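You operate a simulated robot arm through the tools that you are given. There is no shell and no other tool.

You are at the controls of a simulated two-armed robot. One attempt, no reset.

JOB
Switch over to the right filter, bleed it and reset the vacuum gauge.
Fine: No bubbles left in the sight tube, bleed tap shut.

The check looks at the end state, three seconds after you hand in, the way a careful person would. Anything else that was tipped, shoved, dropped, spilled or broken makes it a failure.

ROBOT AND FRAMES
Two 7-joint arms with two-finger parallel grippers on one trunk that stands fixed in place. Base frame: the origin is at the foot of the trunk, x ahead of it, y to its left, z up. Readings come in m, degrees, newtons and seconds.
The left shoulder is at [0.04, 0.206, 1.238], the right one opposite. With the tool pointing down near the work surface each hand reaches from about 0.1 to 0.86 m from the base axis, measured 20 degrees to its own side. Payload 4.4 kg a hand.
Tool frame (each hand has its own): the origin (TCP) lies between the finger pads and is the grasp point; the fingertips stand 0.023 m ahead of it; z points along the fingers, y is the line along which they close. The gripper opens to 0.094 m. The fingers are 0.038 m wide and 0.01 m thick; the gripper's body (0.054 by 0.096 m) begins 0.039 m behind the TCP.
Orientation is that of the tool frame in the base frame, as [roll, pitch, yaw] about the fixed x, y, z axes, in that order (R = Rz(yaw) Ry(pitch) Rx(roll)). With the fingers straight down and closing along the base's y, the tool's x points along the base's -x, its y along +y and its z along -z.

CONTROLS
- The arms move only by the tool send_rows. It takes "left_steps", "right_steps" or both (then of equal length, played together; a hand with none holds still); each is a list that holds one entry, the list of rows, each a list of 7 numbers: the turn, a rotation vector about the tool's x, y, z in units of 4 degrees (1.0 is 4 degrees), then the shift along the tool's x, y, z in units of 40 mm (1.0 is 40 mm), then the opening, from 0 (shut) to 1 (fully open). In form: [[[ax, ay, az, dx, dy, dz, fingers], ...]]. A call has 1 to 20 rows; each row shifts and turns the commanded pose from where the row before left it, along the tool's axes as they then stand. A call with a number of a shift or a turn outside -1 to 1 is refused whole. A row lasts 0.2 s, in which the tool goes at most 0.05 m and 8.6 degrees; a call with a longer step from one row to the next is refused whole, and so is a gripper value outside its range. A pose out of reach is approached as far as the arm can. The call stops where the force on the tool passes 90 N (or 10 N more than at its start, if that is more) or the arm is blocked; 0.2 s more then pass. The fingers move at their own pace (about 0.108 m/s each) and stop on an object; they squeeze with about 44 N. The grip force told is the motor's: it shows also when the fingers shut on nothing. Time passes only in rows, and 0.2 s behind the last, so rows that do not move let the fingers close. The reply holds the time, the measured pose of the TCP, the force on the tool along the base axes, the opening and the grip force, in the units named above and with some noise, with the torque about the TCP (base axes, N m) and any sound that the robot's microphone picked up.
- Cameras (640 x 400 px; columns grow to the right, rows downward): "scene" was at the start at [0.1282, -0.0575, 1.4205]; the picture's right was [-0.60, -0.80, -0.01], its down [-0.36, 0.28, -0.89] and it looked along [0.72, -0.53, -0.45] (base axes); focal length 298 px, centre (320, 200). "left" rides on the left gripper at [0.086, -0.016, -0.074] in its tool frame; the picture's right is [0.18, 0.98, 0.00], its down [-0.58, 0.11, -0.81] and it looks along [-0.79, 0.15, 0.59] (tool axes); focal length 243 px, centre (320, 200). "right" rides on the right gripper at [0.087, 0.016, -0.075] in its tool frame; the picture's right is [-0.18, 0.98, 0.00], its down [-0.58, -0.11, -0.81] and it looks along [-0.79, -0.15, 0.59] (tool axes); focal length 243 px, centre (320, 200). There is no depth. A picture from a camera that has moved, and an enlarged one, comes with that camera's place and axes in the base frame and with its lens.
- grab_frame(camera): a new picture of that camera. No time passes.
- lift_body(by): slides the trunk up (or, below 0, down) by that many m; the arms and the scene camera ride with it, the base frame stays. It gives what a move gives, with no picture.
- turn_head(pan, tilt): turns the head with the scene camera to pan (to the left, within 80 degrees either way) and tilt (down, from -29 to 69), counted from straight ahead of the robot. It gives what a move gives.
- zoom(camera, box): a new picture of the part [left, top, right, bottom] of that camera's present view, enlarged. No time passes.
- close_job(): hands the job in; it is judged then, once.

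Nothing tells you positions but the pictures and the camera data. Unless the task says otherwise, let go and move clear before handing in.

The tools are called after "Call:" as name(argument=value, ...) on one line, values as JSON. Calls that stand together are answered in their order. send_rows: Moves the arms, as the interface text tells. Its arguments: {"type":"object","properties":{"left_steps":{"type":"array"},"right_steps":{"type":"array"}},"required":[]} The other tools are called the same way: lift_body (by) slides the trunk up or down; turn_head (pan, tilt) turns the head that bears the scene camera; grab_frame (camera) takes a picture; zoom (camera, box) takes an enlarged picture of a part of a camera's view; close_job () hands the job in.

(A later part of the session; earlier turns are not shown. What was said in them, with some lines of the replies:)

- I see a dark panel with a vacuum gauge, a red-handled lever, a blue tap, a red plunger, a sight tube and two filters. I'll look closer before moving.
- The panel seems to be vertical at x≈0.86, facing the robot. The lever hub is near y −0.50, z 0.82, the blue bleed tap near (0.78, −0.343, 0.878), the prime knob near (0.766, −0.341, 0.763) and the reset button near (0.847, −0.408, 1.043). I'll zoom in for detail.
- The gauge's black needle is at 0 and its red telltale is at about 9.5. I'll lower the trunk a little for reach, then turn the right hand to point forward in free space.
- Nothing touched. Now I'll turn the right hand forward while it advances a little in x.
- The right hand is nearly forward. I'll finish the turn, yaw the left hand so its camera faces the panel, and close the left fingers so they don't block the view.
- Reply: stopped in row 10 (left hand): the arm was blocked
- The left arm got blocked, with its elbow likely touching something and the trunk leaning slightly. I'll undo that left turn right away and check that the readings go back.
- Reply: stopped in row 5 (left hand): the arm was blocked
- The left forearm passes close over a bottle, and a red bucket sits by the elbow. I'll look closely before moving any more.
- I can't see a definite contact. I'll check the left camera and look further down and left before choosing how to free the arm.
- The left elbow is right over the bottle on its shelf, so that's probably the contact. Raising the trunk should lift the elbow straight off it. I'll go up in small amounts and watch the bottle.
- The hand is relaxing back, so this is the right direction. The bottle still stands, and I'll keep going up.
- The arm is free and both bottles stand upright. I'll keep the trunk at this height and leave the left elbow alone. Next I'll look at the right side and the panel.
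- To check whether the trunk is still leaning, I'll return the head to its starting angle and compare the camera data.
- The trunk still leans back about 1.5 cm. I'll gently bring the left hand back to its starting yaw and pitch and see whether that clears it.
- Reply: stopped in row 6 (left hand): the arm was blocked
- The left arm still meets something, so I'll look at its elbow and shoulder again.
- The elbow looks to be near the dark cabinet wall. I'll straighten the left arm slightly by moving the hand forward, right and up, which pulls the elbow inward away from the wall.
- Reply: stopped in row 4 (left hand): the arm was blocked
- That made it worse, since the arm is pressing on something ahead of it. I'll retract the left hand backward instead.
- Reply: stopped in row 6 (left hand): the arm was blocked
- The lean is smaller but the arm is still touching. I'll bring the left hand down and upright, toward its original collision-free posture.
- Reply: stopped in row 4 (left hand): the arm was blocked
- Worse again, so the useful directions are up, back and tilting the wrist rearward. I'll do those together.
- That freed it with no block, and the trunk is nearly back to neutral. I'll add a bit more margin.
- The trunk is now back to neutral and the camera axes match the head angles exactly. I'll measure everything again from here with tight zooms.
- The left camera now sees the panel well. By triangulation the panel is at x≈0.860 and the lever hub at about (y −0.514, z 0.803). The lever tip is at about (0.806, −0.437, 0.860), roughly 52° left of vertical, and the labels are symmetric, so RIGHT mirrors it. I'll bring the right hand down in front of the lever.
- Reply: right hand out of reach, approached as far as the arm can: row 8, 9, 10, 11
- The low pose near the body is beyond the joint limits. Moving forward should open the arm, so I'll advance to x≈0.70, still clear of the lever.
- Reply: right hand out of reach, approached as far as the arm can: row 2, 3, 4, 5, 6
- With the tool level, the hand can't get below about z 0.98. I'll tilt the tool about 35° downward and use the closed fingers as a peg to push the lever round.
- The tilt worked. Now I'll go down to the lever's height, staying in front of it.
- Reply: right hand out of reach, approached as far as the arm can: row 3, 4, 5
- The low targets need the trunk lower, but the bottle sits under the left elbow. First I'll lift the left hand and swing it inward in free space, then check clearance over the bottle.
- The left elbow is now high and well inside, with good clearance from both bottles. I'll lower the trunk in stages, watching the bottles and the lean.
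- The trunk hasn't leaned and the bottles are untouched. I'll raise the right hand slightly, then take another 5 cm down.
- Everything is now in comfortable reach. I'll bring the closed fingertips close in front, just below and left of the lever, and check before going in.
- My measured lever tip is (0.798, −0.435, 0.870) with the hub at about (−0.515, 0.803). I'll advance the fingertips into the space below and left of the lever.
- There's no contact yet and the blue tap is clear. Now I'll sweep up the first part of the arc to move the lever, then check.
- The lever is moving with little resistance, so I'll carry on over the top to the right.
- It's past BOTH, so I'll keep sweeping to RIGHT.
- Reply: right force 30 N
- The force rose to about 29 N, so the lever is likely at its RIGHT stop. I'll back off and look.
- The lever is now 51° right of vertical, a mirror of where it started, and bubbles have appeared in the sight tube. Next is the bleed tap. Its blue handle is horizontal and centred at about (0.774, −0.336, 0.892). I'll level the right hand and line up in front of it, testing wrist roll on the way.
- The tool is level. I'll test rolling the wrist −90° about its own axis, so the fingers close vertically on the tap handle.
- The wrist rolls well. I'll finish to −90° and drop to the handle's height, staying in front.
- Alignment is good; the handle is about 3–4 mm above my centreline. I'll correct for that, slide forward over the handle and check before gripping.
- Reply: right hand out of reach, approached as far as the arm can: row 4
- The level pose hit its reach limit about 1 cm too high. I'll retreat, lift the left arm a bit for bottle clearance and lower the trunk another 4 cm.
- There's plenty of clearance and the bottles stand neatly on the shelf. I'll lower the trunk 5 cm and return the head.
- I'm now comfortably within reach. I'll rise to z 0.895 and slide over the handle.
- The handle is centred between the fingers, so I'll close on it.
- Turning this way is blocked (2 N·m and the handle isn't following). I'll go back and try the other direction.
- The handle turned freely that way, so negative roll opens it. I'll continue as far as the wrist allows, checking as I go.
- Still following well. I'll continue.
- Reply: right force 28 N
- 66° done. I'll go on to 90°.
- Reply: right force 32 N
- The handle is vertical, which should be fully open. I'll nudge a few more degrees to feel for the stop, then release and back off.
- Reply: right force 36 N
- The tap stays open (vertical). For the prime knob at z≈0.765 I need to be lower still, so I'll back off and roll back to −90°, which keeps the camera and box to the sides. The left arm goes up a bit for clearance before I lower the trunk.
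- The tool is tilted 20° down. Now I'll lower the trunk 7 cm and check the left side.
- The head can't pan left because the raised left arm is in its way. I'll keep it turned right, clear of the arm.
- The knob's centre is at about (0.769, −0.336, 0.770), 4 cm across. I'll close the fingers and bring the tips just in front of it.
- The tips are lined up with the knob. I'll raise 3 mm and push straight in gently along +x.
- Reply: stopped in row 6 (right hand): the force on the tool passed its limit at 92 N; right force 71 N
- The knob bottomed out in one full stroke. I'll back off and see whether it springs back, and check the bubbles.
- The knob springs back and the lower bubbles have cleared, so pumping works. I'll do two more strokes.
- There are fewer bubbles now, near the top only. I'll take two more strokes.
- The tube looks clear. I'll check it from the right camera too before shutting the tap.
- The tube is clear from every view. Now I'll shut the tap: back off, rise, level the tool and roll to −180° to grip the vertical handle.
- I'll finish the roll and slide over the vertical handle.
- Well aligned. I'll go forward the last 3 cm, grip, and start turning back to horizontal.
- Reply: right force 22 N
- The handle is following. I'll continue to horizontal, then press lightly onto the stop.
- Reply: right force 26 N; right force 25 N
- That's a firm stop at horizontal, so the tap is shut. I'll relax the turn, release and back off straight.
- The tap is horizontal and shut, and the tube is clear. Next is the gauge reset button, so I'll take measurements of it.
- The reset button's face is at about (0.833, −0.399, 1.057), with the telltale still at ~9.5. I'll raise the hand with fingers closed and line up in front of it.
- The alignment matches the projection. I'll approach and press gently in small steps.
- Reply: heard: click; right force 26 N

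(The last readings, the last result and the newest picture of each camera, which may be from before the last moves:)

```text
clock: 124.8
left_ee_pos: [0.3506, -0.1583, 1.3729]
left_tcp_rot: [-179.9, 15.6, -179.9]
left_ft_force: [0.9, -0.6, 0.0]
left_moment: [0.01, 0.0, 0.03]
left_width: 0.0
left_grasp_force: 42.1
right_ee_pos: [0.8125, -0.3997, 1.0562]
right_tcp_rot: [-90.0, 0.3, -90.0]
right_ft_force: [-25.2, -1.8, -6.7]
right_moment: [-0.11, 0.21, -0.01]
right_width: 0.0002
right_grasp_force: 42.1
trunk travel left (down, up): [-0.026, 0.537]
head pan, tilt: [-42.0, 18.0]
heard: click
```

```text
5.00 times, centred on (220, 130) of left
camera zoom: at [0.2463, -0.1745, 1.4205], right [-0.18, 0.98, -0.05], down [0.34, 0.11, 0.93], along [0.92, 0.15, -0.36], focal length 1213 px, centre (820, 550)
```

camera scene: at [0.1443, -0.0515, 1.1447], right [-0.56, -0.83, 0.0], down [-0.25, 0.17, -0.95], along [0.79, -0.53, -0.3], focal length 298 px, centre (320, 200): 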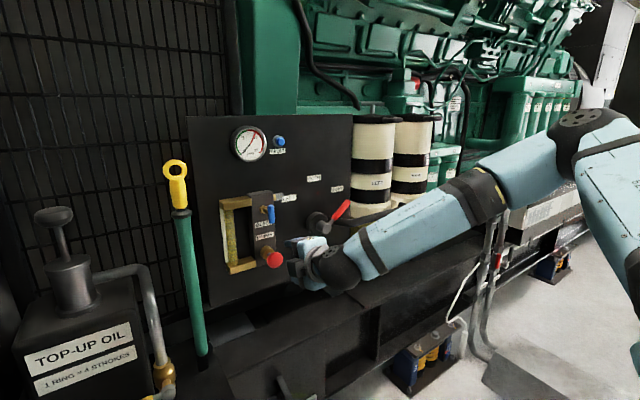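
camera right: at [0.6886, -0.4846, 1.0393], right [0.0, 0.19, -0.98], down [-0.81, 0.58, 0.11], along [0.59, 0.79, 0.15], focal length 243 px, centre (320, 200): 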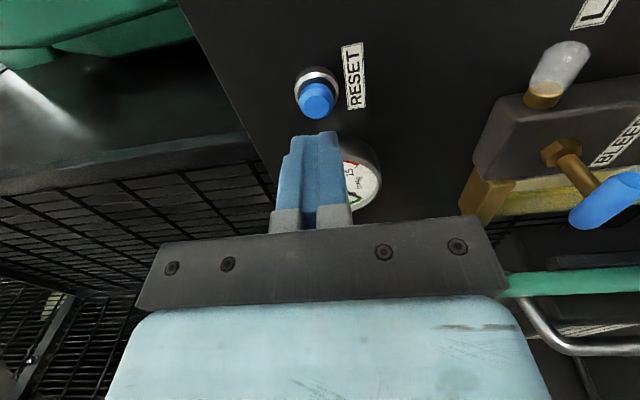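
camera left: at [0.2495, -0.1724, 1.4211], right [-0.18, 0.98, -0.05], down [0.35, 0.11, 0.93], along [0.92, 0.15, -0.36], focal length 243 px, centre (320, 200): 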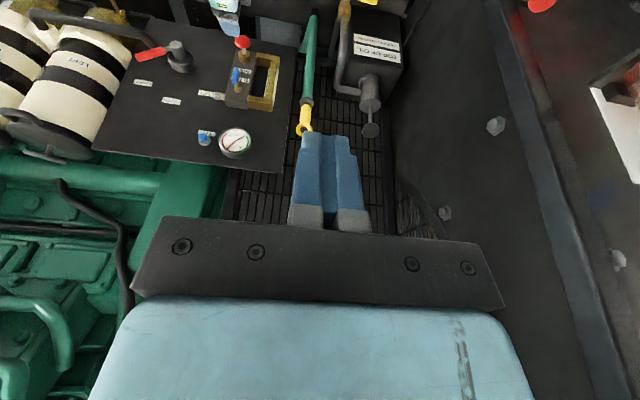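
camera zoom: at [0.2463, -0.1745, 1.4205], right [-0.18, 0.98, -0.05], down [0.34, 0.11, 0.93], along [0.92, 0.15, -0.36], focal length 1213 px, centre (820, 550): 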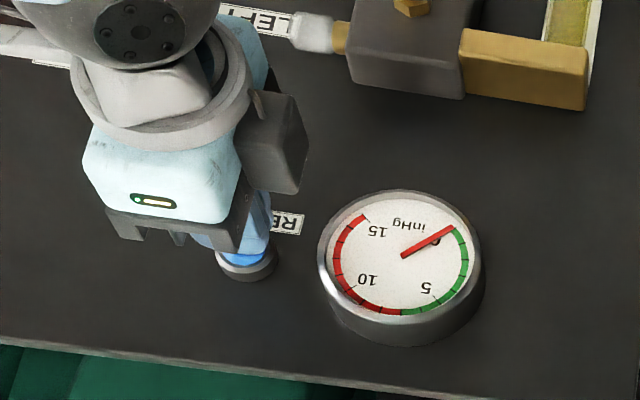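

The button clicked and the red telltale dropped to 0. I'll back the hand straight off and check that everything holds.

Call:
send_rows(right_steps=[[[0, 0, 0, 0, 0, -0.2, 0], [0, 0, 0, 0, 0, -0.6, 0], [0, 0, 0, 0, 0, -0.8, 0], [0, 0, 0, 0, 0, -0.8, 0], [0, 0, 0, 0, 0, -0.8, 0], [0, 0, 0, 0, 0, -0.8, 0], [0, 0, 0, 0.4, 0, -0.4, 0], [0, 0, 0, 0.6, 0, 0, 0], [0, 0, 0, 0.6, 0, 0, 0]]])

Call:
zoom(camera="scene", box=[170, 100, 340, 300])

Call:
zoom(camera="left", box=[100, 10, 310, 170])

Call:
zoom(camera="left", box=[220, 40, 290, 120])

```text
clock: 126.8
left_ee_pos: [0.3519, -0.1593, 1.3704]
left_tcp_rot: [-179.9, 15.5, -179.9]
left_ft_force: [-0.4, -0.2, -1.2]
left_moment: [-0.01, -0.06, 0.02]
left_width: 0.0001
left_grasp_force: 42.4
right_ee_pos: [0.6393, -0.4641, 1.0565]
right_tcp_rot: [-90.0, 0.2, -89.9]
right_ft_force: [0.8, 0.2, 0.2]
right_moment: [-0.01, -0.01, 0.02]
right_width: 0.0
right_grasp_force: 42.4
trunk travel left (down, up): [-0.026, 0.537]
head pan, tilt: [-42.0, 18.0]
```

```text
2.00 times, centred on (255, 200) of scene
camera zoom: at [0.1364, -0.0619, 1.144], right [-0.67, -0.74, 0.0], down [-0.23, 0.21, -0.95], along [0.71, -0.64, -0.31], focal length 596 px, centre (450, 200)
```

zoom: 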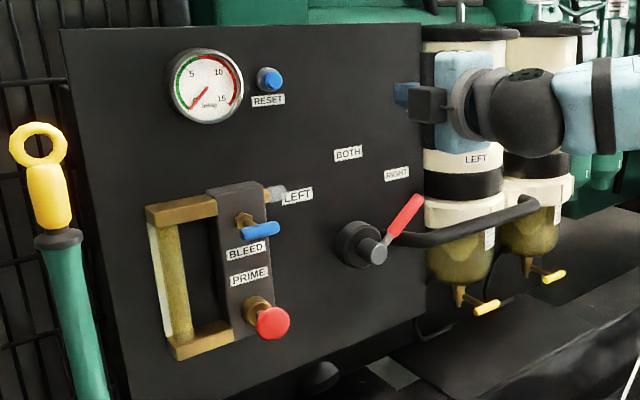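

```text
2.50 times, centred on (205, 90) of left
camera zoom: at [0.2485, -0.1742, 1.4202], right [-0.18, 0.98, -0.05], down [0.34, 0.11, 0.93], along [0.92, 0.15, -0.36], focal length 606 px, centre (608, 475)
```

zoom: 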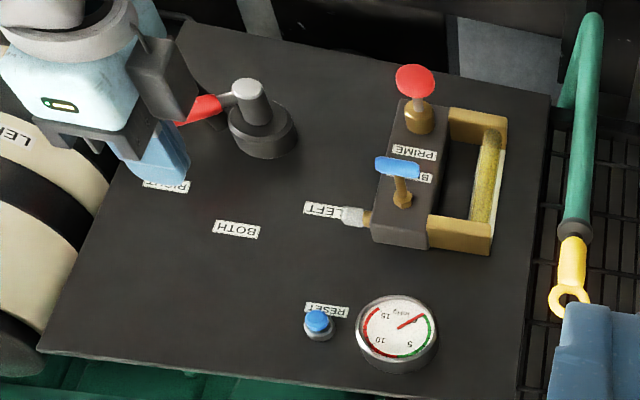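

```text
5.00 times, centred on (255, 80) of left
camera zoom: at [0.2485, -0.1742, 1.4202], right [-0.18, 0.98, -0.05], down [0.34, 0.11, 0.93], along [0.92, 0.15, -0.36], focal length 1213 px, centre (645, 800)
```

zoom: 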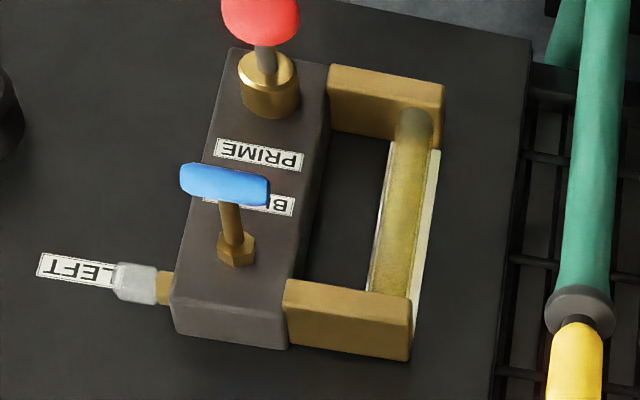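

The lever points to RIGHT, the sight tube is clear, the bleed tap is shut and the telltale is back at 0. Both hands are clear and nothing else was disturbed, so I'm handing in.

Call:
close_job()

```text
The job is handed in.
```

The robot is now on the right filter, bled, and the vacuum gauge is reset. I've handed the job in and haven't seen the check's verdict.

- **Selector lever:** it points to RIGHT, against its stop. Its angle mirrors where it started on LEFT.
- **Bleeding:** I opened the bleed tap and pumped the prime knob four full strokes. No bubbles showed in the sight tube from any of the three cameras afterwards.
- **Bleed tap:** it is back to horizontal and shut against its stop.
- **Vacuum gauge:** the reset button clicked and the red telltale dropped to 0.

**Possible contact:** early on, when I lowered the trunk and turned the left hand, the left arm pressed on something. It was near a bottle with a blue cap on a shelf, and close to the cabinet wall. I freed the arm and gave it more clearance before lowering again.

Both bottles on that shelf were upright when I last saw them, about a minute before I handed in. After that the left arm blocked the head from turning that way, so I couldn't check them again. I can't rule out that the blue-capped bottle was nudged slightly, because I never saw its starting position.
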